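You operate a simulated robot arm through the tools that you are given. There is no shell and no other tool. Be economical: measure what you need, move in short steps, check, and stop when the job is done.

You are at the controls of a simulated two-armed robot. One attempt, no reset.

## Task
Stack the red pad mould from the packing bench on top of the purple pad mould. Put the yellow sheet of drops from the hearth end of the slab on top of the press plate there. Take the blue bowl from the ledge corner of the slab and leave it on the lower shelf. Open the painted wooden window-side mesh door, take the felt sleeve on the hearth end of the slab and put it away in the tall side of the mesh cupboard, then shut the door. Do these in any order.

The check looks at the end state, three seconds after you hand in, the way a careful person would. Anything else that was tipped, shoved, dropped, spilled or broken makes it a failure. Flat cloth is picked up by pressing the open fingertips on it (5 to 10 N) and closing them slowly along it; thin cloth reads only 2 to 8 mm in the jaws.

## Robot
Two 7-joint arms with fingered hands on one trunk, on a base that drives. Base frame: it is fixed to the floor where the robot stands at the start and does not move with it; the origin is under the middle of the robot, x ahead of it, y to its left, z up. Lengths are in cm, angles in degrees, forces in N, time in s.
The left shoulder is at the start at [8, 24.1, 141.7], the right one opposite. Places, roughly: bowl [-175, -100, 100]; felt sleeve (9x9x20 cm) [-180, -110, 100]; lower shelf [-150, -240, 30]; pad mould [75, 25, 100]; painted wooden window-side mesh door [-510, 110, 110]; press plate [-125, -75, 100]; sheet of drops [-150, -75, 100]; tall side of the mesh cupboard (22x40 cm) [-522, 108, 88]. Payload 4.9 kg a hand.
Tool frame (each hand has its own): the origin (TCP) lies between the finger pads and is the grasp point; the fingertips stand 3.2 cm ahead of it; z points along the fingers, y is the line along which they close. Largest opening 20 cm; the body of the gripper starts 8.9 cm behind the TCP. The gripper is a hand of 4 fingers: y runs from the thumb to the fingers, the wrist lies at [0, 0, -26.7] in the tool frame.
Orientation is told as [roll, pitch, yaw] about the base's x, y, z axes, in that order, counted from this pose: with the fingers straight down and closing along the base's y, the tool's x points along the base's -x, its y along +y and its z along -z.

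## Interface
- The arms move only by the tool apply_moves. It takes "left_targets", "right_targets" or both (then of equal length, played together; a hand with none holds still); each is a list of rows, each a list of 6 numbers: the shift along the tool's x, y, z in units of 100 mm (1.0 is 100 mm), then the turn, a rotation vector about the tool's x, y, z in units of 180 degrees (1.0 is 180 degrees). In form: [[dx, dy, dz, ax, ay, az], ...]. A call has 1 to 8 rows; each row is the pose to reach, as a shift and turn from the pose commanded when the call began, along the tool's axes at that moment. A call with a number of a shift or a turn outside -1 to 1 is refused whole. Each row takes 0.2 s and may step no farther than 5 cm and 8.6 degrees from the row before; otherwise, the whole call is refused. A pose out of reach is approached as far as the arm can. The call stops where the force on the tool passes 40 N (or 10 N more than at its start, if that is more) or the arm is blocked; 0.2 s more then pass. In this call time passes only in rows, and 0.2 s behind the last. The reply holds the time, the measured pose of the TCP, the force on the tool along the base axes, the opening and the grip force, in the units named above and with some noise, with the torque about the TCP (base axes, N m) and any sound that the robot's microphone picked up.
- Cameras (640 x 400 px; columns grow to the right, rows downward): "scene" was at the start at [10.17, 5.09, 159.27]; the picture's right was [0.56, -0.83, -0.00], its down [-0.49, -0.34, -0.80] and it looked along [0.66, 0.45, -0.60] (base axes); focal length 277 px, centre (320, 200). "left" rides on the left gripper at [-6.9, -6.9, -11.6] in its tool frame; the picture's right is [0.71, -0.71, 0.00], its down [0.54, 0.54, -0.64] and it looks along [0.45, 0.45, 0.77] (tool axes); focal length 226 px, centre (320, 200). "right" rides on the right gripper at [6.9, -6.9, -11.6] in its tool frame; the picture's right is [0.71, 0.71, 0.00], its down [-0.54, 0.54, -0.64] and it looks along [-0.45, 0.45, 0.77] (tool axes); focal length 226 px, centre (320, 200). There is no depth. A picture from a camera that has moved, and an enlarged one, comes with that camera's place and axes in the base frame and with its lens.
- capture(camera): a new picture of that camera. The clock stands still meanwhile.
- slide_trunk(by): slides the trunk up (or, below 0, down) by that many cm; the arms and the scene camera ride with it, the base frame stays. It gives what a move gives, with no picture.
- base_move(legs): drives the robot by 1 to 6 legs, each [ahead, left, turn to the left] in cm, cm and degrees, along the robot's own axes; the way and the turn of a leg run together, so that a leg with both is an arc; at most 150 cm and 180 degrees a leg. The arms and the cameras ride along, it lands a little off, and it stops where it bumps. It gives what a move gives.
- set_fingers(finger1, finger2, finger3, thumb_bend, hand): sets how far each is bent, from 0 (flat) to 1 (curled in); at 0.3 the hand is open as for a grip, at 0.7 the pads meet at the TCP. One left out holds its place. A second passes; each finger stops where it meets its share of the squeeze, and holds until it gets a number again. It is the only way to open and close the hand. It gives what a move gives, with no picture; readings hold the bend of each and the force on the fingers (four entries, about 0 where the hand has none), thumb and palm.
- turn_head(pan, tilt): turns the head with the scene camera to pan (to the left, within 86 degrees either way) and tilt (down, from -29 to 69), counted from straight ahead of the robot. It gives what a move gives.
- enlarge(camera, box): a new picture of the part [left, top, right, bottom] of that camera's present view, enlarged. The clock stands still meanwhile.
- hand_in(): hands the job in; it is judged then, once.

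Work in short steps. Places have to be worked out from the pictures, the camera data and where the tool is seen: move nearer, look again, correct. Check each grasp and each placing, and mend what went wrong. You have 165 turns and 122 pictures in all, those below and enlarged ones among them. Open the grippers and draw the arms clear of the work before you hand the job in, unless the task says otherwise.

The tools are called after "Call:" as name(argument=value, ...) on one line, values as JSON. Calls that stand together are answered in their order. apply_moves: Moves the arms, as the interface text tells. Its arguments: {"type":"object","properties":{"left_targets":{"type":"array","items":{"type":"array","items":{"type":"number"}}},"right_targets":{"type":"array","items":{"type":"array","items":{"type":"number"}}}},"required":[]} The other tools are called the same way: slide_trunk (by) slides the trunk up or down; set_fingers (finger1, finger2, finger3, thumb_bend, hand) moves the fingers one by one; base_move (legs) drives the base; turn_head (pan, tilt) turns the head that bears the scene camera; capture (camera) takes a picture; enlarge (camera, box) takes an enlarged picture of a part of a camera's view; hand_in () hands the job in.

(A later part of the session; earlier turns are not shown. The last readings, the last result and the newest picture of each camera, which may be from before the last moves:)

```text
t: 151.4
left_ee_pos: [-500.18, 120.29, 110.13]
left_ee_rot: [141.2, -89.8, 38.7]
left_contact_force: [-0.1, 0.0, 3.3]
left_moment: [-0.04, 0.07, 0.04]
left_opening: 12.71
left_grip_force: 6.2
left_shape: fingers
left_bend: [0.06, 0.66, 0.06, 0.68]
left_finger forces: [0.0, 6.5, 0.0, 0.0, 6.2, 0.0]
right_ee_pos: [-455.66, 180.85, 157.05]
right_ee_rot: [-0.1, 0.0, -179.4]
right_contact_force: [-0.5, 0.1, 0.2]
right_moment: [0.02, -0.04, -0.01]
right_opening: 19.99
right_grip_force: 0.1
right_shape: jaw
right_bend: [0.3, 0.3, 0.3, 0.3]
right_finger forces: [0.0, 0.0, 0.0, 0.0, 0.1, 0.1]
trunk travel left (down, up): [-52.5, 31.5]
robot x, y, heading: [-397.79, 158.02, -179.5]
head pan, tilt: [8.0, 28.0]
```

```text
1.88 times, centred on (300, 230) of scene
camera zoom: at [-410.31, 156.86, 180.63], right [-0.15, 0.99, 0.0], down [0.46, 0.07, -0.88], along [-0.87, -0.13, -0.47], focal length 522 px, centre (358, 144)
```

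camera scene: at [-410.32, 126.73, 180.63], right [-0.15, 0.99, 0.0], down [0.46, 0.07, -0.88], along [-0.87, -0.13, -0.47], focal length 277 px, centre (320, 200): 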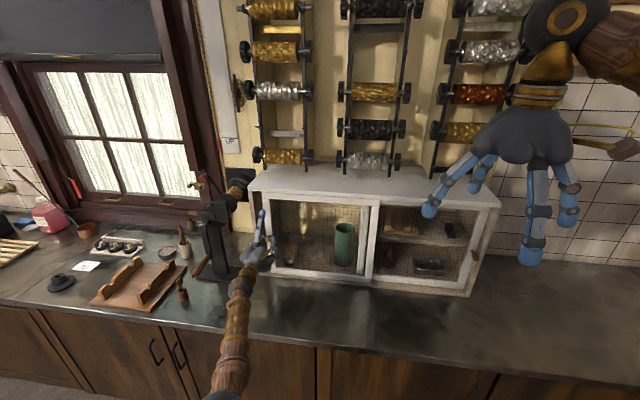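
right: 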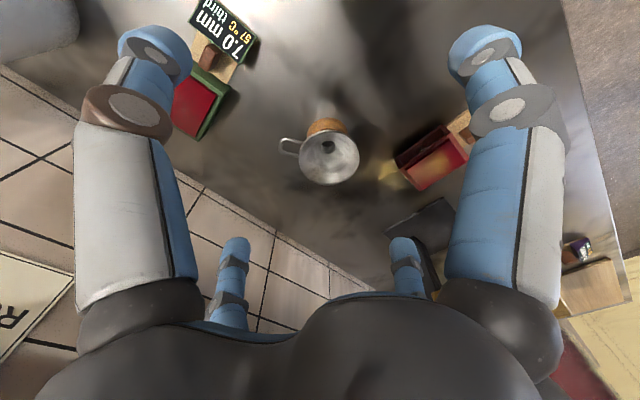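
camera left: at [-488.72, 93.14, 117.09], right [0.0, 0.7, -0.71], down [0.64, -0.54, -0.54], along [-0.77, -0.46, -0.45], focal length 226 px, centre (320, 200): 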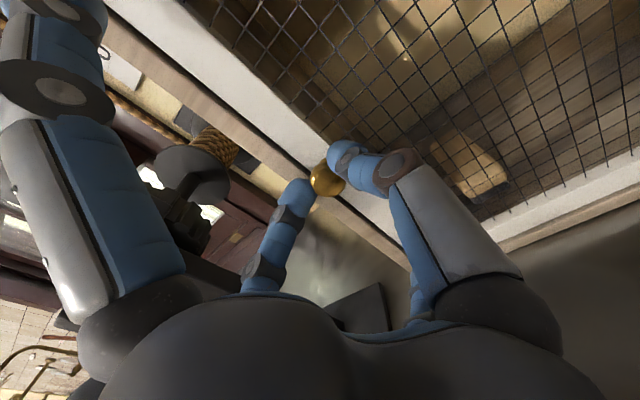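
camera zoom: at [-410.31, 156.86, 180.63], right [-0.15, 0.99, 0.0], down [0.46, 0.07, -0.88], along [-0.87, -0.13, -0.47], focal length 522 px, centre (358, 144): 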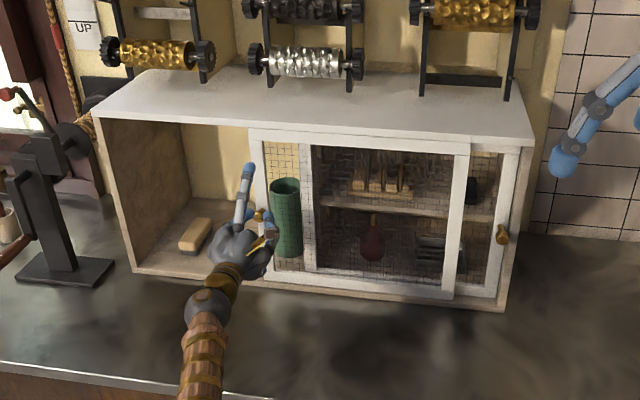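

Opened ~34 cm. Slide 4 cm more, then release and withdraw.

Call:
apply_moves(left_targets=[[0, -0.2, 0, 0, 0, 0], [0, -0.35, 0, 0, 0, 0], [0, -0.45, 0, 0, 0, 0]])

Call:
set_fingers(hand="left", finger2=0.5, thumb_bend=0.5)

Call:
apply_moves(left_targets=[[0, 0, -0.4, 0, 0, 0], [0, 0, -0.8, 0, 0, 0], [0, 0, -1, 0, 0, 0]])

Call:
capture(camera="left")

Call:
enlarge(camera="scene", box=[130, 130, 470, 330])

```text
t: 152.2
left_ee_pos: [-500.31, 125.03, 110.28]
left_ee_rot: [126.4, -89.7, 53.8]
left_contact_force: [0.2, -2.0, 3.1]
left_moment: [-0.01, 0.07, 0.07]
left_opening: 12.69
left_grip_force: 6.7
left_shape: fingers
left_bend: [0.06, 0.66, 0.06, 0.68]
left_finger forces: [0.0, 6.7, 0.0, 0.0, 5.4, 0.0]
right_ee_pos: [-455.58, 181.14, 157.13]
right_ee_rot: [0.0, -0.1, -179.5]
right_contact_force: [-0.3, -0.1, -0.4]
right_moment: [0.04, 0.0, 0.01]
right_opening: 20.01
right_grip_force: 0.0
right_shape: jaw
right_bend: [0.3, 0.3, 0.3, 0.3]
right_finger forces: [0.0, 0.0, 0.0, 0.1, 0.1, 0.1]
trunk travel left (down, up): [-52.5, 31.5]
robot x, y, heading: [-397.88, 158.23, -179.6]
head pan, tilt: [8.0, 28.0]
```

```text
t: 153.2
left_ee_pos: [-500.32, 124.91, 110.11]
left_ee_rot: [124.0, -89.8, 56.1]
left_contact_force: [0.5, -0.2, 1.0]
left_moment: [0.01, 0.03, 0.02]
left_opening: 13.94
left_grip_force: 0.1
left_shape: fingers
left_bend: [0.06, 0.5, 0.06, 0.5]
left_finger forces: [0.0, 0.0, 0.0, 0.1, 0.1, 0.1]
right_ee_pos: [-455.7, 181.11, 157.12]
right_ee_rot: [0.0, 0.0, -179.4]
right_contact_force: [-0.4, 1.1, -0.6]
right_moment: [-0.01, 0.0, 0.02]
right_opening: 20.0
right_grip_force: 0.1
right_shape: jaw
right_bend: [0.3, 0.3, 0.3, 0.3]
right_finger forces: [0.0, 0.0, 0.1, 0.1, 0.1, 0.0]
trunk travel left (down, up): [-52.5, 31.5]
robot x, y, heading: [-397.99, 158.44, -179.5]
head pan, tilt: [8.0, 28.0]
```

```text
t: 154.0
left_ee_pos: [-490.21, 124.88, 110.14]
left_ee_rot: [130.9, -89.6, 49.0]
left_contact_force: [-0.5, 0.2, 0.0]
left_moment: [0.05, 0.01, 0.02]
left_opening: 13.93
left_grip_force: 0.1
left_shape: fingers
left_bend: [0.06, 0.5, 0.06, 0.5]
left_finger forces: [0.1, 0.0, 0.1, 0.0, 0.1, 0.0]
right_ee_pos: [-455.7, 180.94, 157.03]
right_ee_rot: [0.1, 0.0, -179.5]
right_contact_force: [-0.5, 0.5, -0.1]
right_moment: [-0.01, -0.04, 0.01]
right_opening: 19.97
right_grip_force: 0.1
right_shape: jaw
right_bend: [0.3, 0.3, 0.3, 0.3]
right_finger forces: [0.0, 0.0, 0.0, 0.0, 0.0, 0.1]
trunk travel left (down, up): [-52.5, 31.5]
robot x, y, heading: [-398.01, 157.87, -179.5]
head pan, tilt: [8.0, 28.0]
```

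```text
57 pictures are left
camera left: at [-478.67, 131.8, 117.01], right [0.0, 0.7, -0.71], down [0.64, -0.54, -0.54], along [-0.77, -0.46, -0.45], focal length 226 px, centre (320, 200)
```

left: 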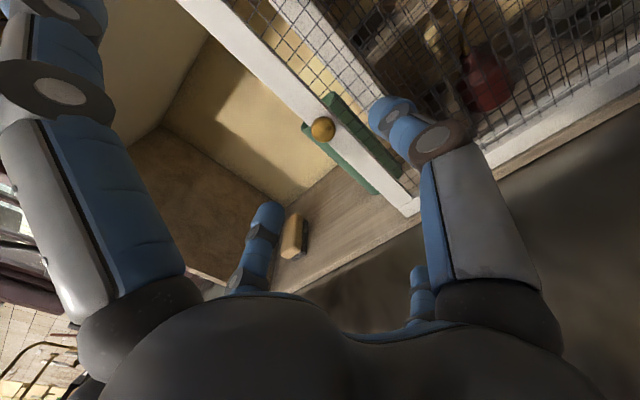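

```text
1.88 times, centred on (300, 230) of scene
camera zoom: at [-410.38, 157.07, 180.62], right [-0.15, 0.99, 0.0], down [0.46, 0.07, -0.88], along [-0.87, -0.13, -0.47], focal length 522 px, centre (358, 144)
```

zoom: 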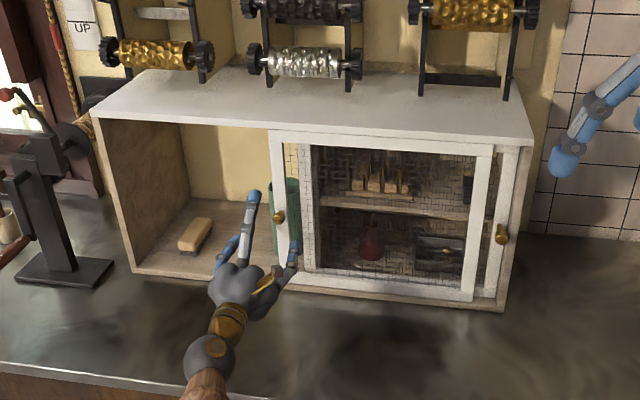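

Door open to y≈123; brush at [-516,96], so the free slot is about [-516,107.5]. Retract the hand 10 cm and roll it 45° so all four fingers can hug the upright sleeve; then drive to the slab's −x side.

Call:
apply_moves(left_targets=[[0, 0, -0.2, 0, 0, -0.04], [0, 0, -0.4, 0, 0, -0.08], [0, 0, -0.6, 0, 0, -0.12], [0, 0, -0.8, 0, 0, -0.16], [0, 0, -1, 0, 0, -0.2], [0, 0, -1, 0, 0, -0.24], [0, 0, -1, 0, 0, -0.25]])

Call:
set_fingers(hand="left", finger1=0.1, finger2=0.1, finger3=0.1, thumb_bend=0.1)

Call:
base_move(legs=[[-90, 0, 0], [0, 0, 180], [30, 0, 0], [0, -130, 0]])

Call:
turn_head(pan=0, tilt=35)

Call:
capture(camera="scene")

```text
t: 155.6
left_ee_pos: [-480.22, 124.94, 110.1]
left_ee_rot: [-90.2, -45.1, -89.8]
left_contact_force: [-0.3, 0.1, 0.0]
left_moment: [0.0, -0.02, -0.01]
left_opening: 13.93
left_grip_force: 0.1
left_shape: fingers
left_bend: [0.06, 0.5, 0.06, 0.5]
left_finger forces: [0.1, 0.0, 0.1, 0.0, 0.0, 0.0]
right_ee_pos: [-455.82, 180.86, 157.04]
right_ee_rot: [0.0, 0.0, -179.5]
right_contact_force: [-1.0, -0.3, -0.2]
right_moment: [0.03, 0.03, -0.02]
right_opening: 20.0
right_grip_force: 0.0
right_shape: jaw
right_bend: [0.3, 0.3, 0.3, 0.3]
right_finger forces: [0.0, 0.1, 0.0, 0.0, 0.0, 0.0]
trunk travel left (down, up): [-52.5, 31.5]
robot x, y, heading: [-398.17, 158.38, -179.5]
head pan, tilt: [8.0, 28.0]
```

```text
t: 156.6
left_ee_pos: [-480.15, 124.89, 110.09]
left_ee_rot: [-90.1, -45.2, -89.8]
left_contact_force: [0.7, 0.9, 0.2]
left_moment: [0.01, 0.03, 0.0]
left_opening: 18.12
left_grip_force: 0.1
left_shape: fingers
left_bend: [0.09, 0.1, 0.09, 0.1]
left_finger forces: [0.0, 0.0, 0.0, 0.0, 0.0, 0.0]
right_ee_pos: [-455.55, 181.08, 156.96]
right_ee_rot: [0.1, 0.1, -179.4]
right_contact_force: [0.5, -0.5, -0.4]
right_moment: [0.0, -0.02, 0.0]
right_opening: 20.01
right_grip_force: 0.3
right_shape: jaw
right_bend: [0.3, 0.3, 0.3, 0.3]
right_finger forces: [0.0, 0.1, 0.0, 0.1, 0.0, 0.0]
trunk travel left (down, up): [-52.5, 31.5]
robot x, y, heading: [-398.15, 158.26, -179.6]
head pan, tilt: [8.0, 28.0]
```

```text
t: 176.5
left_ee_pos: [-190.78, 68.31, 110.21]
left_ee_rot: [-90.2, -45.3, 92.2]
left_contact_force: [1.6, 0.4, 0.0]
left_moment: [0.01, -0.02, 0.0]
left_opening: 18.13
left_grip_force: 0.0
left_shape: fingers
left_bend: [0.09, 0.1, 0.09, 0.1]
left_finger forces: [0.0, 0.1, 0.0, 0.0, 0.1, 0.0]
right_ee_pos: [-213.15, 11.37, 157.13]
right_ee_rot: [-0.1, -0.1, 2.7]
right_contact_force: [-0.5, 0.5, -0.2]
right_moment: [0.0, 0.04, -0.05]
right_opening: 19.98
right_grip_force: 0.1
right_shape: jaw
right_bend: [0.3, 0.3, 0.3, 0.3]
right_finger forces: [0.0, 0.0, 0.0, 0.0, 0.0, 0.0]
trunk travel left (down, up): [-52.5, 31.5]
robot x, y, heading: [-271.34, 32.1, 2.9]
head pan, tilt: [8.0, 28.0]
```

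```text
t: 177.2
left_ee_pos: [-190.85, 68.39, 110.09]
left_ee_rot: [-90.1, -45.2, 92.4]
left_contact_force: [0.1, 0.4, -0.3]
left_moment: [0.0, 0.04, -0.01]
left_opening: 18.12
left_grip_force: 0.1
left_shape: fingers
left_bend: [0.09, 0.1, 0.09, 0.1]
left_finger forces: [0.0, 0.0, 0.0, 0.0, 0.0, 0.0]
right_ee_pos: [-213.19, 11.26, 157.15]
right_ee_rot: [-0.1, 0.0, 2.7]
right_contact_force: [-0.1, -0.3, 0.0]
right_moment: [-0.01, 0.0, -0.01]
right_opening: 20.0
right_grip_force: 0.0
right_shape: jaw
right_bend: [0.3, 0.3, 0.3, 0.3]
right_finger forces: [0.0, 0.0, 0.0, 0.0, 0.0, 0.1]
trunk travel left (down, up): [-52.5, 31.5]
robot x, y, heading: [-271.57, 31.92, 2.9]
head pan, tilt: [0.0, 35.0]
```

```text
55 pictures are left
camera scene: at [-259.69, 32.53, 179.53], right [0.05, -1.0, 0.0], down [-0.57, -0.03, -0.82], along [0.82, 0.04, -0.57], focal length 277 px, centre (320, 200)
```

scene: 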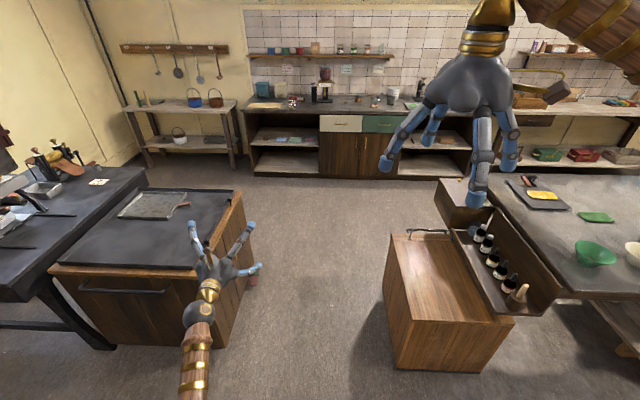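

Correct heading and drive down toward the sleeve, stopping short to look.

Call:
base_move(legs=[[0, 0, -2.9], [0, -135, 0]])

Call:
turn_head(pan=-20, tilt=35)

Call:
capture(camera="scene")

```text
t: 183.5
left_ee_pos: [-184.03, -64.99, 109.91]
left_ee_rot: [-90.0, -45.1, 83.5]
left_contact_force: [-0.4, 0.4, -0.8]
left_moment: [0.01, 0.02, -0.04]
left_opening: 18.12
left_grip_force: 0.1
left_shape: fingers
left_bend: [0.09, 0.1, 0.09, 0.1]
left_finger forces: [0.1, 0.1, 0.1, 0.0, 0.1, 0.0]
right_ee_pos: [-214.91, -117.83, 157.11]
right_ee_rot: [-0.1, 0.0, -6.0]
right_contact_force: [-0.2, 0.2, 0.1]
right_moment: [-0.03, 0.06, -0.02]
right_opening: 20.01
right_grip_force: 0.1
right_shape: jaw
right_bend: [0.3, 0.3, 0.3, 0.3]
right_finger forces: [0.0, 0.0, 0.0, 0.1, 0.0, 0.0]
trunk travel left (down, up): [-52.5, 31.5]
robot x, y, heading: [-269.63, -88.84, -6.3]
head pan, tilt: [0.0, 35.0]
stopped in leg 2: the robot was blocked; the commanded pose is now the measured one
```

```text
t: 184.3
left_ee_pos: [-184.34, -65.24, 110.05]
left_ee_rot: [-90.3, -45.2, 83.5]
left_contact_force: [-0.4, -0.5, -0.2]
left_moment: [0.01, 0.04, 0.02]
left_opening: 18.17
left_grip_force: 0.0
left_shape: fingers
left_bend: [0.09, 0.1, 0.09, 0.1]
left_finger forces: [0.0, 0.1, 0.0, 0.0, 0.1, 0.0]
right_ee_pos: [-215.28, -118.26, 157.13]
right_ee_rot: [0.0, -0.1, -6.1]
right_contact_force: [-0.3, 0.5, -0.7]
right_moment: [0.05, 0.01, 0.0]
right_opening: 19.96
right_grip_force: 0.1
right_shape: jaw
right_bend: [0.3, 0.3, 0.3, 0.3]
right_finger forces: [0.0, 0.0, 0.1, 0.1, 0.0, 0.0]
trunk travel left (down, up): [-52.5, 31.5]
robot x, y, heading: [-269.58, -89.07, -6.3]
head pan, tilt: [-20.0, 35.0]
```

```text
54 pictures are left
camera scene: at [-258.76, -93.16, 179.53], right [-0.44, -0.9, 0.0], down [-0.51, 0.25, -0.82], along [0.74, -0.36, -0.57], focal length 277 px, centre (320, 200)
```

scene: 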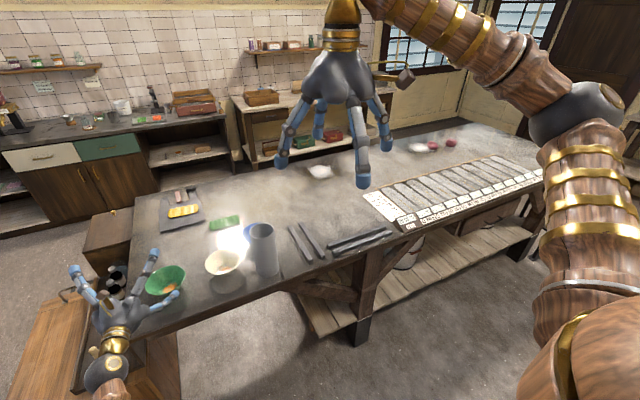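

Blocked at y −89; check what's on the right/back side before moving.

Call:
turn_head(pan=-86, tilt=40)

Call:
capture(camera="scene")

```text
t: 185.7
left_ee_pos: [-184.24, -65.19, 110.12]
left_ee_rot: [-90.2, -45.2, 83.5]
left_contact_force: [0.2, -0.1, 0.1]
left_moment: [-0.01, 0.02, 0.01]
left_opening: 18.18
left_grip_force: 0.0
left_shape: fingers
left_bend: [0.09, 0.1, 0.09, 0.1]
left_finger forces: [0.1, 0.0, 0.0, 0.0, 0.1, 0.1]
right_ee_pos: [-215.06, -118.14, 157.0]
right_ee_rot: [0.1, 0.0, -6.1]
right_contact_force: [0.2, 1.0, 0.0]
right_moment: [-0.01, -0.02, 0.02]
right_opening: 20.02
right_grip_force: 0.0
right_shape: jaw
right_bend: [0.3, 0.3, 0.3, 0.3]
right_finger forces: [0.0, 0.1, 0.1, 0.0, 0.0, 0.0]
trunk travel left (down, up): [-52.5, 31.5]
robot x, y, heading: [-269.45, -88.98, -6.4]
head pan, tilt: [-85.9, 40.0]
```

```text
53 pictures are left
camera scene: at [-266.92, -97.62, 178.77], right [-1.0, 0.04, 0.0], down [0.02, 0.64, -0.77], along [-0.03, -0.77, -0.64], focal length 277 px, centre (320, 200)
```

scene: 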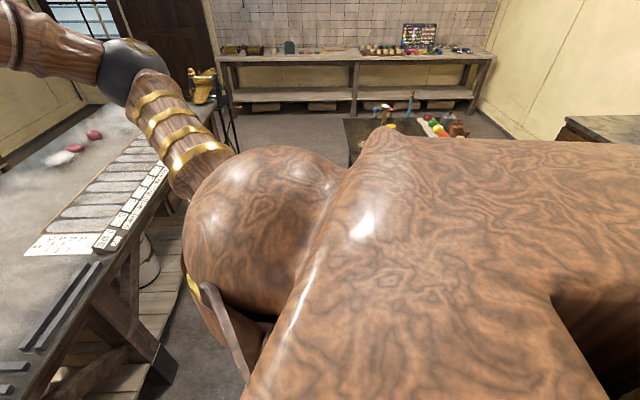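

The iron table edge is at x≈−292, so the corridor to the slab is ~99 cm; I must run along x≈−247 with the arm tucked. Raise, retract 15 cm, straighten, then slide in.

Call:
slide_trunk(by=20)

Call:
base_move(legs=[[0, 12, 6.2]])

Call:
apply_moves(left_targets=[[0, 0, -0.4, 0, 0, 0], [0, 0, -0.8, 0, 0, 0], [0, 0, -1, 0, 0, 0]])

Call:
apply_moves(left_targets=[[0, 0, -0.3, 0, 0, 0], [0, 0, -0.5, 0, 0, 0]])

Call:
base_move(legs=[[21, 0, 0]])

```text
t: 187.9
left_ee_pos: [-184.14, -65.15, 130.07]
left_ee_rot: [-90.2, -45.2, 83.4]
left_contact_force: [0.2, -0.5, -0.1]
left_moment: [0.01, -0.04, -0.01]
left_opening: 18.15
left_grip_force: 0.1
left_shape: fingers
left_bend: [0.09, 0.1, 0.09, 0.1]
left_finger forces: [0.1, 0.0, 0.0, 0.0, 0.0, 0.0]
right_ee_pos: [-215.24, -118.16, 177.03]
right_ee_rot: [0.0, 0.1, -6.1]
right_contact_force: [-0.7, -0.6, -0.9]
right_moment: [0.01, 0.01, 0.02]
right_opening: 19.98
right_grip_force: 0.1
right_shape: jaw
right_bend: [0.3, 0.3, 0.3, 0.3]
right_finger forces: [0.1, 0.1, 0.0, 0.1, 0.0, 0.0]
trunk travel left (down, up): [-72.5, 11.5]
robot x, y, heading: [-269.31, -89.15, -6.0]
head pan, tilt: [-85.9, 40.0]
```

```text
t: 189.1
left_ee_pos: [-186.58, -45.46, 130.33]
left_ee_rot: [-90.2, -45.7, 89.5]
left_contact_force: [0.3, -1.0, 0.3]
left_moment: [0.05, 0.04, 0.13]
left_opening: 18.15
left_grip_force: 0.1
left_shape: fingers
left_bend: [0.09, 0.1, 0.09, 0.1]
left_finger forces: [0.0, 0.0, 0.1, 0.0, 0.0, 0.1]
right_ee_pos: [-211.53, -101.67, 176.91]
right_ee_rot: [0.4, 0.0, 0.0]
right_contact_force: [0.2, -1.2, 0.0]
right_moment: [0.14, 0.01, -0.03]
right_opening: 19.98
right_grip_force: 0.0
right_shape: jaw
right_bend: [0.3, 0.3, 0.3, 0.3]
right_finger forces: [0.1, 0.0, 0.0, 0.0, 0.0, 0.0]
trunk travel left (down, up): [-72.5, 11.5]
robot x, y, heading: [-269.13, -77.0, -0.2]
head pan, tilt: [-85.9, 40.0]
```

```text
t: 189.9
left_ee_pos: [-196.55, -44.81, 130.15]
left_ee_rot: [-90.3, -45.4, 89.5]
left_contact_force: [-0.2, 0.6, 0.0]
left_moment: [0.0, -0.01, 0.04]
left_opening: 18.14
left_grip_force: 0.0
left_shape: fingers
left_bend: [0.09, 0.1, 0.09, 0.1]
left_finger forces: [0.1, 0.0, 0.0, 0.0, 0.0, 0.0]
right_ee_pos: [-211.64, -100.81, 176.95]
right_ee_rot: [0.2, 0.0, -0.1]
right_contact_force: [0.5, 0.5, -0.2]
right_moment: [0.03, 0.01, 0.0]
right_opening: 19.99
right_grip_force: 0.0
right_shape: jaw
right_bend: [0.3, 0.3, 0.3, 0.3]
right_finger forces: [0.1, 0.1, 0.1, 0.1, 0.0, 0.1]
trunk travel left (down, up): [-72.5, 11.5]
robot x, y, heading: [-269.08, -77.11, -0.1]
head pan, tilt: [-85.9, 40.0]
```

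```text
t: 190.5
left_ee_pos: [-201.75, -44.73, 130.15]
left_ee_rot: [-90.4, -45.4, 89.7]
left_contact_force: [0.5, -0.5, 1.0]
left_moment: [0.01, 0.01, 0.02]
left_opening: 18.14
left_grip_force: 0.0
left_shape: fingers
left_bend: [0.09, 0.1, 0.09, 0.1]
left_finger forces: [0.0, 0.0, 0.0, 0.0, 0.0, 0.0]
right_ee_pos: [-212.18, -100.82, 177.2]
right_ee_rot: [0.0, -0.1, -0.1]
right_contact_force: [0.2, -0.7, 0.1]
right_moment: [0.04, -0.03, -0.01]
right_opening: 19.96
right_grip_force: 0.1
right_shape: jaw
right_bend: [0.3, 0.3, 0.3, 0.3]
right_finger forces: [0.0, 0.0, 0.0, 0.0, 0.0, 0.1]
trunk travel left (down, up): [-72.5, 11.5]
robot x, y, heading: [-268.92, -76.9, -0.4]
head pan, tilt: [-85.9, 40.0]
```

```text
t: 192.2
left_ee_pos: [-180.89, -44.18, 130.27]
left_ee_rot: [-90.5, -45.2, 90.0]
left_contact_force: [-0.4, 0.8, 0.8]
left_moment: [-0.02, -0.03, -0.01]
left_opening: 18.15
left_grip_force: 0.0
left_shape: fingers
left_bend: [0.09, 0.1, 0.09, 0.1]
left_finger forces: [0.0, 0.1, 0.1, 0.1, 0.1, 0.0]
right_ee_pos: [-191.17, -100.29, 177.25]
right_ee_rot: [0.0, -0.2, 0.1]
right_contact_force: [-1.5, -0.2, 0.5]
right_moment: [0.03, -0.06, -0.03]
right_opening: 19.98
right_grip_force: 0.1
right_shape: jaw
right_bend: [0.3, 0.3, 0.3, 0.3]
right_finger forces: [0.1, 0.0, 0.0, 0.0, 0.0, 0.1]
trunk travel left (down, up): [-72.5, 11.5]
robot x, y, heading: [-247.83, -77.27, 0.2]
head pan, tilt: [-85.9, 40.0]
```

Now slide right 50 cm along the corridor and look down at the sleeve.

Call:
base_move(legs=[[0, -50, 0]])

Call:
turn_head(pan=15, tilt=48)

Call:
capture(camera="scene")

Call:
capture(camera="left")

```text
t: 195.0
left_ee_pos: [-180.43, -92.16, 129.92]
left_ee_rot: [-90.2, -45.1, 90.3]
left_contact_force: [0.4, 0.6, 1.1]
left_moment: [0.0, 0.05, -0.05]
left_opening: 18.14
left_grip_force: 0.1
left_shape: fingers
left_bend: [0.09, 0.1, 0.09, 0.1]
left_finger forces: [0.1, 0.0, 0.0, 0.1, 0.0, 0.0]
right_ee_pos: [-190.04, -147.97, 177.16]
right_ee_rot: [-0.2, 0.0, 0.8]
right_contact_force: [-0.2, 0.5, 0.1]
right_moment: [-0.04, 0.02, 0.02]
right_opening: 19.98
right_grip_force: 0.0
right_shape: jaw
right_bend: [0.3, 0.3, 0.3, 0.3]
right_finger forces: [0.1, 0.1, 0.0, 0.0, 0.0, 0.0]
trunk travel left (down, up): [-72.5, 11.5]
robot x, y, heading: [-247.56, -125.96, 0.7]
head pan, tilt: [-85.9, 40.0]
```

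```text
t: 196.8
left_ee_pos: [-180.48, -92.27, 130.01]
left_ee_rot: [-90.2, -45.2, 90.4]
left_contact_force: [0.2, -0.3, 0.5]
left_moment: [0.0, 0.03, 0.0]
left_opening: 18.14
left_grip_force: 0.0
left_shape: fingers
left_bend: [0.09, 0.1, 0.09, 0.1]
left_finger forces: [0.0, 0.0, 0.0, 0.0, 0.0, 0.0]
right_ee_pos: [-189.93, -148.26, 177.01]
right_ee_rot: [0.0, 0.0, 0.8]
right_contact_force: [0.1, 0.0, -0.5]
right_moment: [0.01, -0.01, 0.0]
right_opening: 20.0
right_grip_force: 0.0
right_shape: jaw
right_bend: [0.3, 0.3, 0.3, 0.3]
right_finger forces: [0.0, 0.0, 0.1, 0.0, 0.0, 0.0]
trunk travel left (down, up): [-72.5, 11.5]
robot x, y, heading: [-247.6, -126.22, 0.9]
head pan, tilt: [15.0, 48.0]
```

```text
52 pictures are left
camera scene: at [-236.92, -123.6, 197.63], right [0.27, -0.96, 0.0], down [-0.72, -0.2, -0.67], along [0.64, 0.18, -0.74], focal length 277 px, centre (320, 200)
```

scene: 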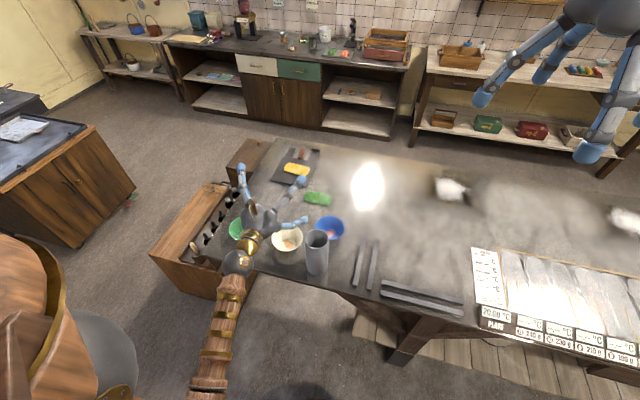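

```text
51 pictures are left
camera left: at [-192.05, -92.42, 139.71], right [0.0, -1.0, 0.0], down [-0.64, 0.0, -0.77], along [0.77, 0.01, -0.64], focal length 226 px, centre (320, 200)
```

left: 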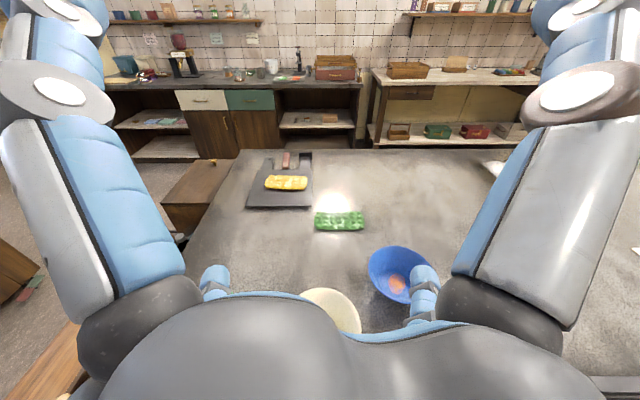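

Sleeve axis ≈[-182.5,-107.4], blue bowl ≈[-166.5,-108]. Align the open hand directly above the sleeve.

Call:
base_move(legs=[[0, -14.2, -0.9]])

Call:
apply_moves(left_targets=[[0, 0, -0.22, 0, 0, 0]])

Call:
capture(camera="scene")

Call:
capture(camera="left")

```text
t: 198.2
left_ee_pos: [-179.81, -107.07, 129.97]
left_ee_rot: [-90.2, -45.0, 89.4]
left_contact_force: [0.0, 0.1, 0.5]
left_moment: [0.0, -0.02, -0.07]
left_opening: 18.16
left_grip_force: 0.1
left_shape: fingers
left_bend: [0.09, 0.1, 0.09, 0.1]
left_finger forces: [0.0, 0.0, 0.0, 0.0, 0.1, 0.0]
right_ee_pos: [-190.3, -162.86, 177.12]
right_ee_rot: [-0.4, 0.0, -0.1]
right_contact_force: [-0.8, 0.8, -0.2]
right_moment: [-0.06, 0.0, 0.0]
right_opening: 19.99
right_grip_force: 0.0
right_shape: jaw
right_bend: [0.3, 0.3, 0.3, 0.3]
right_finger forces: [0.1, 0.0, 0.0, 0.0, 0.0, 0.1]
trunk travel left (down, up): [-72.5, 11.5]
robot x, y, heading: [-247.35, -140.21, -0.3]
head pan, tilt: [15.0, 48.0]
```

```text
t: 198.6
left_ee_pos: [-182.23, -107.97, 129.99]
left_ee_rot: [-90.3, -45.3, 89.4]
left_contact_force: [0.4, -0.4, -0.5]
left_moment: [0.0, 0.05, 0.01]
left_opening: 18.16
left_grip_force: 0.1
left_shape: fingers
left_bend: [0.09, 0.1, 0.09, 0.1]
left_finger forces: [0.0, 0.0, 0.1, 0.0, 0.1, 0.1]
right_ee_pos: [-190.55, -163.81, 177.16]
right_ee_rot: [-0.1, -0.1, -0.4]
right_contact_force: [-0.5, -0.4, 0.1]
right_moment: [0.05, -0.02, -0.01]
right_opening: 20.03
right_grip_force: 0.1
right_shape: jaw
right_bend: [0.3, 0.3, 0.3, 0.3]
right_finger forces: [0.0, 0.1, 0.0, 0.0, 0.0, 0.0]
trunk travel left (down, up): [-72.5, 11.5]
robot x, y, heading: [-247.29, -140.06, -0.1]
head pan, tilt: [15.0, 48.0]
```

```text
50 pictures are left
camera scene: at [-237.01, -138.21, 197.64], right [0.25, -0.97, 0.0], down [-0.72, -0.19, -0.67], along [0.65, 0.17, -0.74], focal length 277 px, centre (320, 200)
```

scene: 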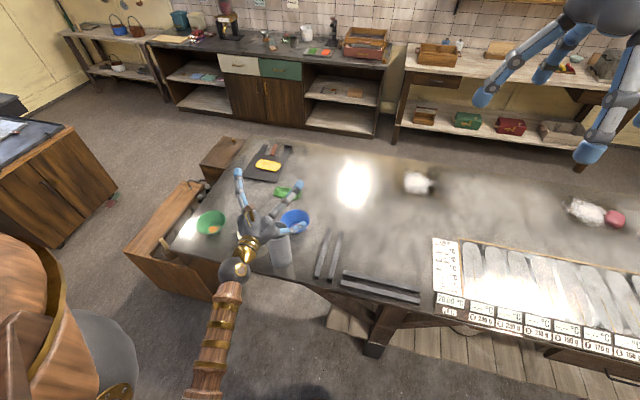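

```text
49 pictures are left
camera left: at [-193.8, -107.83, 139.75], right [-0.01, -1.0, -0.01], down [-0.64, 0.01, -0.77], along [0.77, -0.01, -0.64], focal length 226 px, centre (320, 200)
```

left: 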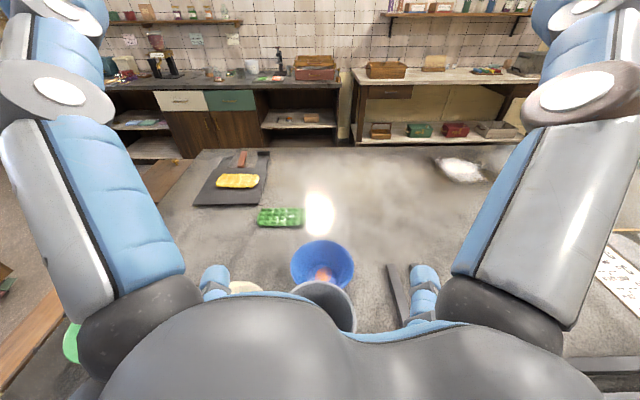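

Sleeve axis ≈[-183.2,-108.2]; hand well aligned. Shift 1 cm back, narrow fingers a little, lower 11 cm and re-check.

Call:
set_fingers(hand="left", finger1=0.2, finger2=0.2, finger3=0.2, thumb_bend=0.2)

Call:
apply_moves(left_targets=[[0, 0, -0.12, 0, 0, 0]])

Call:
slide_trunk(by=-11)

Call:
capture(camera="left")

```text
t: 199.6
left_ee_pos: [-182.09, -107.38, 129.93]
left_ee_rot: [-90.2, -45.2, 89.4]
left_contact_force: [0.2, 0.0, 0.2]
left_moment: [-0.01, 0.02, -0.04]
left_opening: 16.2
left_grip_force: 0.2
left_shape: fingers
left_bend: [0.2, 0.2, 0.2, 0.2]
left_finger forces: [0.0, 0.1, 0.0, 0.1, 0.0, 0.0]
right_ee_pos: [-190.32, -163.28, 177.19]
right_ee_rot: [-0.1, -0.1, -0.2]
right_contact_force: [0.2, 1.0, 0.1]
right_moment: [0.0, 0.04, -0.03]
right_opening: 19.95
right_grip_force: 0.1
right_shape: jaw
right_bend: [0.3, 0.3, 0.3, 0.3]
right_finger forces: [0.0, 0.0, 0.0, 0.1, 0.1, 0.0]
trunk travel left (down, up): [-72.5, 11.5]
robot x, y, heading: [-247.51, -140.37, -0.2]
head pan, tilt: [15.0, 48.0]
```

```text
t: 199.9
left_ee_pos: [-183.32, -107.81, 130.13]
left_ee_rot: [-90.3, -45.3, 89.3]
left_contact_force: [0.4, -0.8, -0.7]
left_moment: [-0.01, 0.03, 0.02]
left_opening: 16.22
left_grip_force: 0.2
left_shape: fingers
left_bend: [0.2, 0.2, 0.2, 0.2]
left_finger forces: [0.1, 0.0, 0.1, 0.0, 0.1, 0.0]
right_ee_pos: [-190.42, -163.59, 177.16]
right_ee_rot: [0.0, -0.1, -0.3]
right_contact_force: [-0.5, 0.7, 0.1]
right_moment: [-0.02, -0.04, -0.03]
right_opening: 19.98
right_grip_force: 0.1
right_shape: jaw
right_bend: [0.3, 0.3, 0.3, 0.3]
right_finger forces: [0.0, 0.0, 0.1, 0.0, 0.1, 0.0]
trunk travel left (down, up): [-72.5, 11.5]
robot x, y, heading: [-247.35, -140.08, -0.1]
head pan, tilt: [15.0, 48.0]
```

```text
t: 201.4
left_ee_pos: [-183.38, -107.63, 118.94]
left_ee_rot: [-90.2, -45.3, 89.4]
left_contact_force: [-0.2, -0.9, 0.5]
left_moment: [0.0, 0.03, 0.01]
left_opening: 16.24
left_grip_force: 0.1
left_shape: fingers
left_bend: [0.2, 0.2, 0.2, 0.2]
left_finger forces: [0.1, 0.1, 0.0, 0.0, 0.0, 0.0]
right_ee_pos: [-190.36, -163.51, 166.12]
right_ee_rot: [0.0, -0.1, -0.2]
right_contact_force: [0.2, 0.9, 0.2]
right_moment: [-0.01, 0.05, 0.0]
right_opening: 20.01
right_grip_force: 0.0
right_shape: jaw
right_bend: [0.3, 0.3, 0.3, 0.3]
right_finger forces: [0.0, 0.1, 0.0, 0.0, 0.0, 0.1]
trunk travel left (down, up): [-61.5, 22.5]
robot x, y, heading: [-247.2, -140.0, -0.3]
head pan, tilt: [15.0, 48.0]
```

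```text
48 pictures are left
camera left: at [-194.92, -107.52, 128.74], right [-0.01, -1.0, 0.0], down [-0.64, 0.01, -0.77], along [0.77, -0.01, -0.64], focal length 226 px, centre (320, 200)
```

left: 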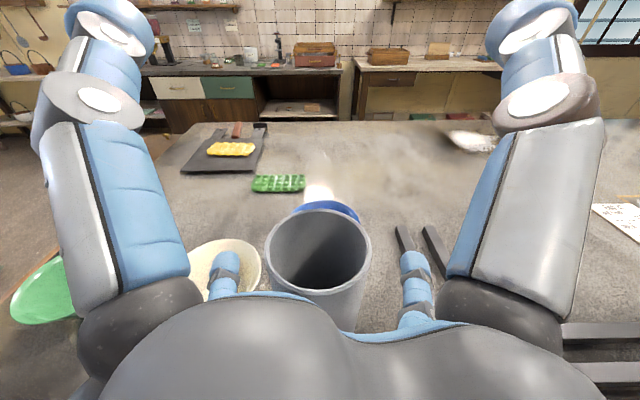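

Perfectly centred over the sleeve mouth. Lower 10.5 cm so the fingers flank it, then close gently.

Call:
slide_trunk(by=-10.5)

Call:
capture(camera="left")

Call:
enlarge(camera="scene", box=[180, 150, 360, 310])

```text
t: 202.7
left_ee_pos: [-183.23, -107.53, 108.49]
left_ee_rot: [-90.2, -45.2, 89.5]
left_contact_force: [-0.9, 0.4, -0.2]
left_moment: [-0.02, -0.02, -0.01]
left_opening: 16.24
left_grip_force: 0.0
left_shape: fingers
left_bend: [0.2, 0.2, 0.2, 0.2]
left_finger forces: [0.0, 0.0, 0.0, 0.1, 0.0, 0.0]
right_ee_pos: [-190.38, -163.57, 155.59]
right_ee_rot: [0.0, -0.2, -0.2]
right_contact_force: [0.1, 0.6, -0.6]
right_moment: [0.01, -0.01, 0.03]
right_opening: 19.99
right_grip_force: 0.0
right_shape: jaw
right_bend: [0.3, 0.3, 0.3, 0.3]
right_finger forces: [0.0, 0.0, 0.0, 0.0, 0.0, 0.0]
trunk travel left (down, up): [-51.0, 33.0]
robot x, y, heading: [-247.69, -139.97, -0.1]
head pan, tilt: [15.0, 48.0]
```

```text
47 pictures are left
camera left: at [-194.92, -107.5, 118.23], right [-0.01, -1.0, 0.0], down [-0.64, 0.01, -0.77], along [0.77, -0.01, -0.64], focal length 226 px, centre (320, 200)
```

left: 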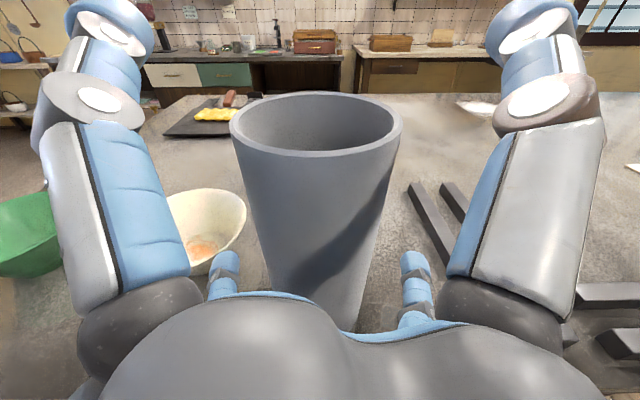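

```text
2.50 times, centred on (270, 230) of scene
camera zoom: at [-236.87, -137.89, 176.13], right [0.25, -0.97, 0.0], down [-0.72, -0.19, -0.67], along [0.65, 0.17, -0.74], focal length 693 px, centre (445, 125)
```

zoom: 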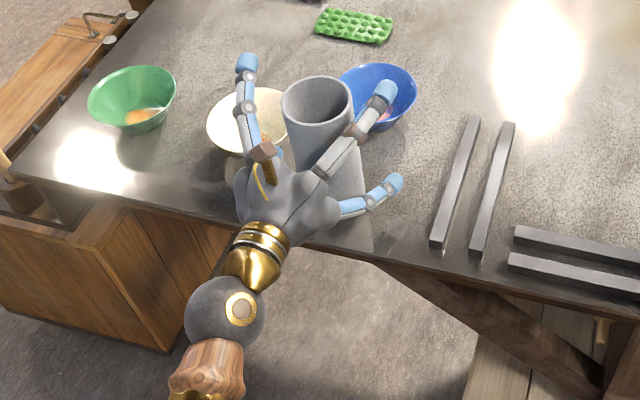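

Sleeve top is ≈114; upper fingers would close right at the rim, so lower 2.3 cm more, then close all four evenly.

Call:
slide_trunk(by=-2.3)

Call:
set_fingers(hand="left", finger1=0.38, finger2=0.38, finger3=0.38, thumb_bend=0.38)

Call:
capture(camera="left")

```text
t: 203.4
left_ee_pos: [-183.32, -107.63, 106.18]
left_ee_rot: [-90.2, -45.4, 89.3]
left_contact_force: [-0.7, -0.1, -0.7]
left_moment: [-0.01, 0.0, 0.0]
left_opening: 16.24
left_grip_force: 0.1
left_shape: fingers
left_bend: [0.2, 0.2, 0.2, 0.2]
left_finger forces: [0.1, 0.1, 0.1, 0.0, 0.0, 0.1]
right_ee_pos: [-190.36, -163.51, 153.26]
right_ee_rot: [0.0, -0.1, -0.2]
right_contact_force: [0.5, -0.1, 0.2]
right_moment: [0.0, -0.03, 0.0]
right_opening: 19.98
right_grip_force: 0.0
right_shape: jaw
right_bend: [0.3, 0.3, 0.3, 0.3]
right_finger forces: [0.0, 0.1, 0.0, 0.0, 0.0, 0.1]
trunk travel left (down, up): [-48.7, 35.3]
robot x, y, heading: [-247.41, -139.81, -0.1]
head pan, tilt: [15.0, 48.0]
```

```text
t: 204.4
left_ee_pos: [-183.29, -107.61, 106.16]
left_ee_rot: [-90.2, -45.3, 89.4]
left_contact_force: [0.3, -0.3, 0.3]
left_moment: [0.01, -0.02, -0.03]
left_opening: 11.31
left_grip_force: 0.1
left_shape: fingers
left_bend: [0.38, 0.38, 0.38, 0.38]
left_finger forces: [0.0, 0.0, 0.0, 0.0, 0.1, 0.1]
right_ee_pos: [-190.25, -163.63, 153.33]
right_ee_rot: [0.0, 0.0, -0.1]
right_contact_force: [-0.2, 0.6, 0.1]
right_moment: [0.01, 0.02, -0.03]
right_opening: 19.98
right_grip_force: 0.1
right_shape: jaw
right_bend: [0.3, 0.3, 0.3, 0.3]
right_finger forces: [0.0, 0.1, 0.0, 0.0, 0.0, 0.1]
trunk travel left (down, up): [-48.7, 35.3]
robot x, y, heading: [-247.31, -140.15, -0.4]
head pan, tilt: [15.0, 48.0]
```

```text
45 pictures are left
camera left: at [-194.88, -107.51, 115.91], right [-0.01, -1.0, 0.0], down [-0.64, 0.01, -0.77], along [0.77, -0.01, -0.64], focal length 226 px, centre (320, 200)
```

left: 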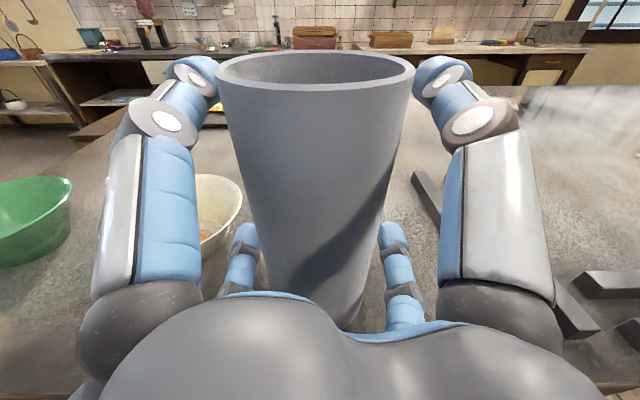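

Fingers nearly touching on both sides. Close until they bear.

Call:
set_fingers(hand="left", finger1=0.55, finger2=0.55, finger3=0.55, thumb_bend=0.55)

Call:
slide_trunk(by=3)

Call:
capture(camera="left")

```text
t: 205.4
left_ee_pos: [-183.32, -107.72, 106.31]
left_ee_rot: [-90.3, -45.2, 89.3]
left_contact_force: [-0.6, -1.3, 3.7]
left_moment: [0.1, -0.01, 0.02]
left_opening: 8.1
left_grip_force: 20.3
left_shape: fingers
left_bend: [0.46, 0.47, 0.51, 0.51]
left_finger forces: [10.1, 9.4, 7.1, 0.0, 13.4, 0.0]
right_ee_pos: [-190.4, -163.56, 153.32]
right_ee_rot: [0.1, -0.2, -0.2]
right_contact_force: [0.6, -0.6, 0.6]
right_moment: [0.0, 0.02, -0.03]
right_opening: 20.0
right_grip_force: 0.1
right_shape: jaw
right_bend: [0.3, 0.3, 0.3, 0.3]
right_finger forces: [0.0, 0.0, 0.0, 0.0, 0.1, 0.1]
trunk travel left (down, up): [-48.7, 35.3]
robot x, y, heading: [-247.38, -139.76, -0.5]
head pan, tilt: [15.0, 48.0]
```

```text
t: 206.2
left_ee_pos: [-183.42, -107.58, 109.24]
left_ee_rot: [-90.2, -45.3, 89.3]
left_contact_force: [-0.1, 0.2, -2.2]
left_moment: [0.02, -0.01, -0.06]
left_opening: 8.07
left_grip_force: 20.2
left_shape: fingers
left_bend: [0.46, 0.47, 0.51, 0.51]
left_finger forces: [10.8, 9.2, 7.2, 0.0, 12.8, 0.1]
right_ee_pos: [-190.36, -163.46, 156.19]
right_ee_rot: [0.0, 0.0, -0.2]
right_contact_force: [0.2, -0.3, 0.1]
right_moment: [0.02, -0.02, -0.01]
right_opening: 20.0
right_grip_force: 0.1
right_shape: jaw
right_bend: [0.3, 0.3, 0.3, 0.3]
right_finger forces: [0.0, 0.0, 0.1, 0.0, 0.1, 0.0]
trunk travel left (down, up): [-51.7, 32.3]
robot x, y, heading: [-247.58, -140.33, -0.4]
head pan, tilt: [15.0, 48.0]
```

```text
44 pictures are left
camera left: at [-194.9, -107.52, 118.89], right [-0.01, -1.0, 0.0], down [-0.64, 0.01, -0.77], along [0.77, -0.01, -0.64], focal length 226 px, centre (320, 200)
```

left: 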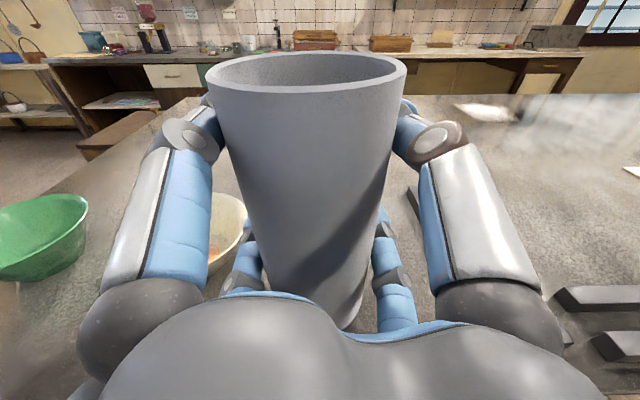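

Sleeve is held upright (12.2 cm from its base to the TCP). Raise well clear, leave the corridor, turn round and drive toward the cupboard.

Call:
slide_trunk(by=22)

Call:
base_move(legs=[[0, 120, 0.3], [0, 0, 180], [76, -80, 0], [74, -78, 0]])

Call:
turn_head(pan=10, tilt=28)

Call:
capture(camera="scene")

```text
t: 208.5
left_ee_pos: [-183.3, -107.52, 131.17]
left_ee_rot: [-90.2, -45.3, 89.4]
left_contact_force: [1.5, -0.3, -1.4]
left_moment: [0.02, -0.01, -0.01]
left_opening: 8.09
left_grip_force: 20.2
left_shape: fingers
left_bend: [0.46, 0.47, 0.51, 0.51]
left_finger forces: [10.8, 9.3, 7.1, 0.0, 12.7, 0.0]
right_ee_pos: [-190.27, -163.47, 178.32]
right_ee_rot: [0.0, 0.0, -0.2]
right_contact_force: [-0.1, 0.2, 0.7]
right_moment: [-0.01, 0.01, 0.01]
right_opening: 20.0
right_grip_force: 0.0
right_shape: jaw
right_bend: [0.3, 0.3, 0.3, 0.3]
right_finger forces: [0.0, 0.0, 0.1, 0.0, 0.1, 0.0]
trunk travel left (down, up): [-73.7, 10.3]
robot x, y, heading: [-247.56, -140.37, -0.1]
head pan, tilt: [15.0, 48.0]
```

```text
t: 232.3
left_ee_pos: [-454.21, 118.17, 131.13]
left_ee_rot: [-90.4, -45.2, -93.6]
left_contact_force: [0.0, -0.6, -0.5]
left_moment: [-0.02, 0.0, -0.02]
left_opening: 8.06
left_grip_force: 18.1
left_shape: fingers
left_bend: [0.46, 0.47, 0.51, 0.51]
left_finger forces: [10.3, 8.5, 6.5, 0.1, 12.6, 0.0]
right_ee_pos: [-444.2, 173.66, 178.4]
right_ee_rot: [-0.1, -0.1, 176.7]
right_contact_force: [0.8, -0.3, -0.2]
right_moment: [0.03, 0.01, 0.01]
right_opening: 20.0
right_grip_force: 0.0
right_shape: jaw
right_bend: [0.3, 0.3, 0.3, 0.3]
right_finger forces: [0.0, 0.0, 0.1, 0.1, 0.1, 0.0]
trunk travel left (down, up): [-73.7, 10.3]
robot x, y, heading: [-388.81, 147.15, 176.5]
head pan, tilt: [15.0, 48.0]
```

```text
t: 233.1
left_ee_pos: [-454.36, 118.3, 131.17]
left_ee_rot: [-90.2, -45.3, -93.8]
left_contact_force: [0.1, 0.5, -1.2]
left_moment: [-0.01, -0.02, 0.0]
left_opening: 8.08
left_grip_force: 18.7
left_shape: fingers
left_bend: [0.46, 0.47, 0.51, 0.51]
left_finger forces: [10.3, 8.7, 6.4, 0.0, 12.5, 0.1]
right_ee_pos: [-444.24, 173.86, 178.32]
right_ee_rot: [0.0, -0.1, 176.6]
right_contact_force: [0.1, -0.1, -0.2]
right_moment: [-0.03, -0.02, 0.02]
right_opening: 19.98
right_grip_force: 0.0
right_shape: jaw
right_bend: [0.3, 0.3, 0.3, 0.3]
right_finger forces: [0.1, 0.1, 0.0, 0.0, 0.0, 0.1]
trunk travel left (down, up): [-73.7, 10.3]
robot x, y, heading: [-388.62, 147.01, 176.6]
head pan, tilt: [10.0, 28.0]
```

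```text
43 pictures are left
camera scene: at [-400.7, 146.47, 201.81], right [-0.11, 0.99, 0.0], down [0.47, 0.05, -0.88], along [-0.88, -0.1, -0.47], focal length 277 px, centre (320, 200)
```

scene: 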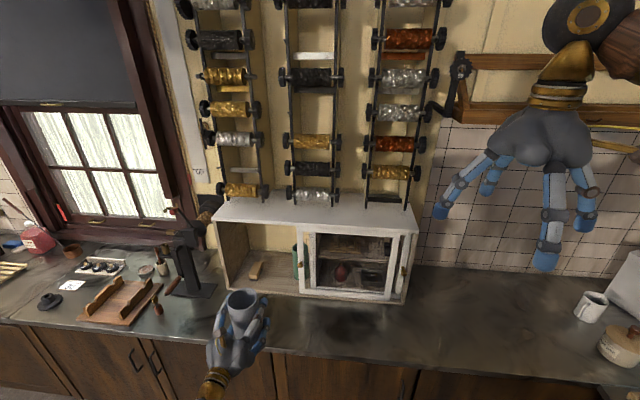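

Correct heading, sidestep left 7, extend the arm 16 cm, and lower to entry height, then look along the hand.

Call:
base_move(legs=[[0, 7, 3.4]])

Call:
apply_moves(left_targets=[[0, 0, 0.4, 0, 0, 0], [0, 0, 0.8, 0, 0, 0], [0, 0, 1, 0, 0, 0]])

Call:
apply_moves(left_targets=[[0, 0, 0.4, 0, 0, 0], [0, 0, 0.65, 0, 0, 0]])

Call:
slide_trunk(by=-25)

Call:
capture(camera="scene")

Call:
capture(camera="left")

```text
t: 234.1
left_ee_pos: [-452.73, 109.18, 131.57]
left_ee_rot: [-90.3, -45.9, -90.5]
left_contact_force: [0.1, 2.2, -1.0]
left_moment: [0.02, -0.01, 0.17]
left_opening: 8.05
left_grip_force: 19.2
left_shape: fingers
left_bend: [0.46, 0.47, 0.51, 0.51]
left_finger forces: [10.3, 8.7, 6.5, 0.0, 12.7, 0.0]
right_ee_pos: [-445.8, 165.73, 178.01]
right_ee_rot: [0.6, -0.1, 179.8]
right_contact_force: [0.6, 3.0, 0.2]
right_moment: [-0.24, -0.01, 0.0]
right_opening: 19.98
right_grip_force: 0.1
right_shape: jaw
right_bend: [0.3, 0.3, 0.3, 0.3]
right_finger forces: [0.0, 0.0, 0.0, 0.1, 0.0, 0.1]
trunk travel left (down, up): [-73.7, 10.3]
robot x, y, heading: [-388.7, 140.43, 179.8]
head pan, tilt: [10.0, 28.0]
```

```text
t: 234.9
left_ee_pos: [-462.78, 108.85, 131.58]
left_ee_rot: [-90.1, -45.4, -90.6]
left_contact_force: [-0.5, -0.2, -0.3]
left_moment: [-0.01, 0.0, 0.08]
left_opening: 8.06
left_grip_force: 19.0
left_shape: fingers
left_bend: [0.46, 0.47, 0.51, 0.51]
left_finger forces: [10.3, 8.7, 6.5, 0.0, 12.6, 0.1]
right_ee_pos: [-445.92, 164.75, 178.18]
right_ee_rot: [0.1, 0.0, 179.7]
right_contact_force: [-0.1, 0.9, -0.5]
right_moment: [-0.08, 0.0, -0.01]
right_opening: 20.0
right_grip_force: 0.0
right_shape: jaw
right_bend: [0.3, 0.3, 0.3, 0.3]
right_finger forces: [0.1, 0.0, 0.0, 0.0, 0.1, 0.0]
trunk travel left (down, up): [-73.7, 10.3]
robot x, y, heading: [-388.62, 140.11, 179.9]
head pan, tilt: [10.0, 28.0]
```

```text
t: 235.5
left_ee_pos: [-469.43, 108.31, 131.07]
left_ee_rot: [-90.0, -45.2, -90.7]
left_contact_force: [-0.3, -0.3, -2.0]
left_moment: [0.01, 0.0, 0.03]
left_opening: 8.07
left_grip_force: 19.3
left_shape: fingers
left_bend: [0.46, 0.47, 0.51, 0.51]
left_finger forces: [10.3, 8.7, 6.5, 0.1, 12.5, 0.1]
right_ee_pos: [-446.3, 164.11, 178.06]
right_ee_rot: [0.1, 0.1, 179.7]
right_contact_force: [-0.6, -0.1, -0.4]
right_moment: [-0.06, -0.05, 0.0]
right_opening: 19.99
right_grip_force: 0.0
right_shape: jaw
right_bend: [0.3, 0.3, 0.3, 0.3]
right_finger forces: [0.0, 0.0, 0.1, 0.1, 0.1, 0.0]
trunk travel left (down, up): [-73.7, 10.3]
robot x, y, heading: [-389.0, 140.61, 179.7]
head pan, tilt: [10.0, 28.0]
```

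```text
t: 238.1
left_ee_pos: [-469.11, 108.25, 106.24]
left_ee_rot: [-90.2, -45.2, -90.5]
left_contact_force: [-1.3, -0.8, -1.2]
left_moment: [0.01, -0.02, 0.05]
left_opening: 8.07
left_grip_force: 18.9
left_shape: fingers
left_bend: [0.46, 0.47, 0.51, 0.51]
left_finger forces: [10.3, 8.8, 6.5, 0.1, 12.6, 0.0]
right_ee_pos: [-445.98, 163.64, 153.32]
right_ee_rot: [0.1, 0.0, 179.9]
right_contact_force: [-0.3, -1.0, -0.4]
right_moment: [0.0, -0.04, 0.03]
right_opening: 20.0
right_grip_force: 0.1
right_shape: jaw
right_bend: [0.3, 0.3, 0.3, 0.3]
right_finger forces: [0.1, 0.0, 0.1, 0.0, 0.0, 0.0]
trunk travel left (down, up): [-48.7, 35.3]
robot x, y, heading: [-388.97, 140.34, 179.7]
head pan, tilt: [10.0, 28.0]
```

```text
42 pictures are left
camera scene: at [-400.87, 138.89, 176.82], right [-0.17, 0.99, 0.0], down [0.46, 0.08, -0.88], along [-0.87, -0.15, -0.47], focal length 277 px, centre (320, 200)
```

scene: 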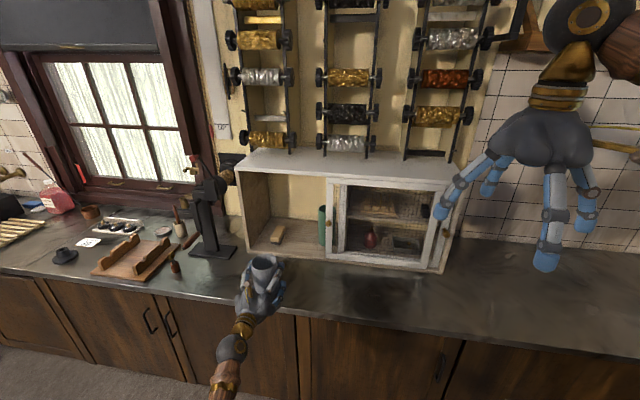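

```text
41 pictures are left
camera left: at [-457.44, 107.96, 115.97], right [0.01, 1.0, 0.0], down [0.64, -0.01, -0.77], along [-0.77, 0.01, -0.64], focal length 226 px, centre (320, 200)
```

left: 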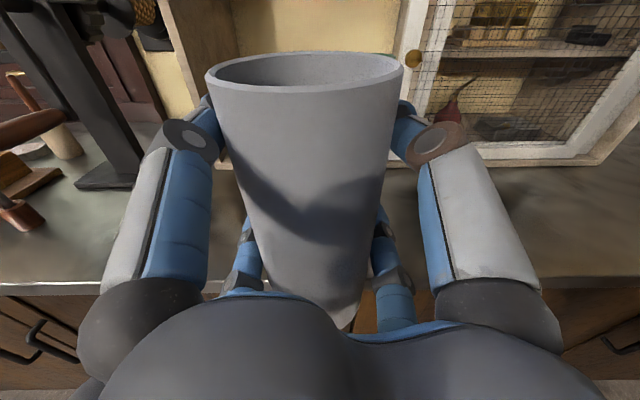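

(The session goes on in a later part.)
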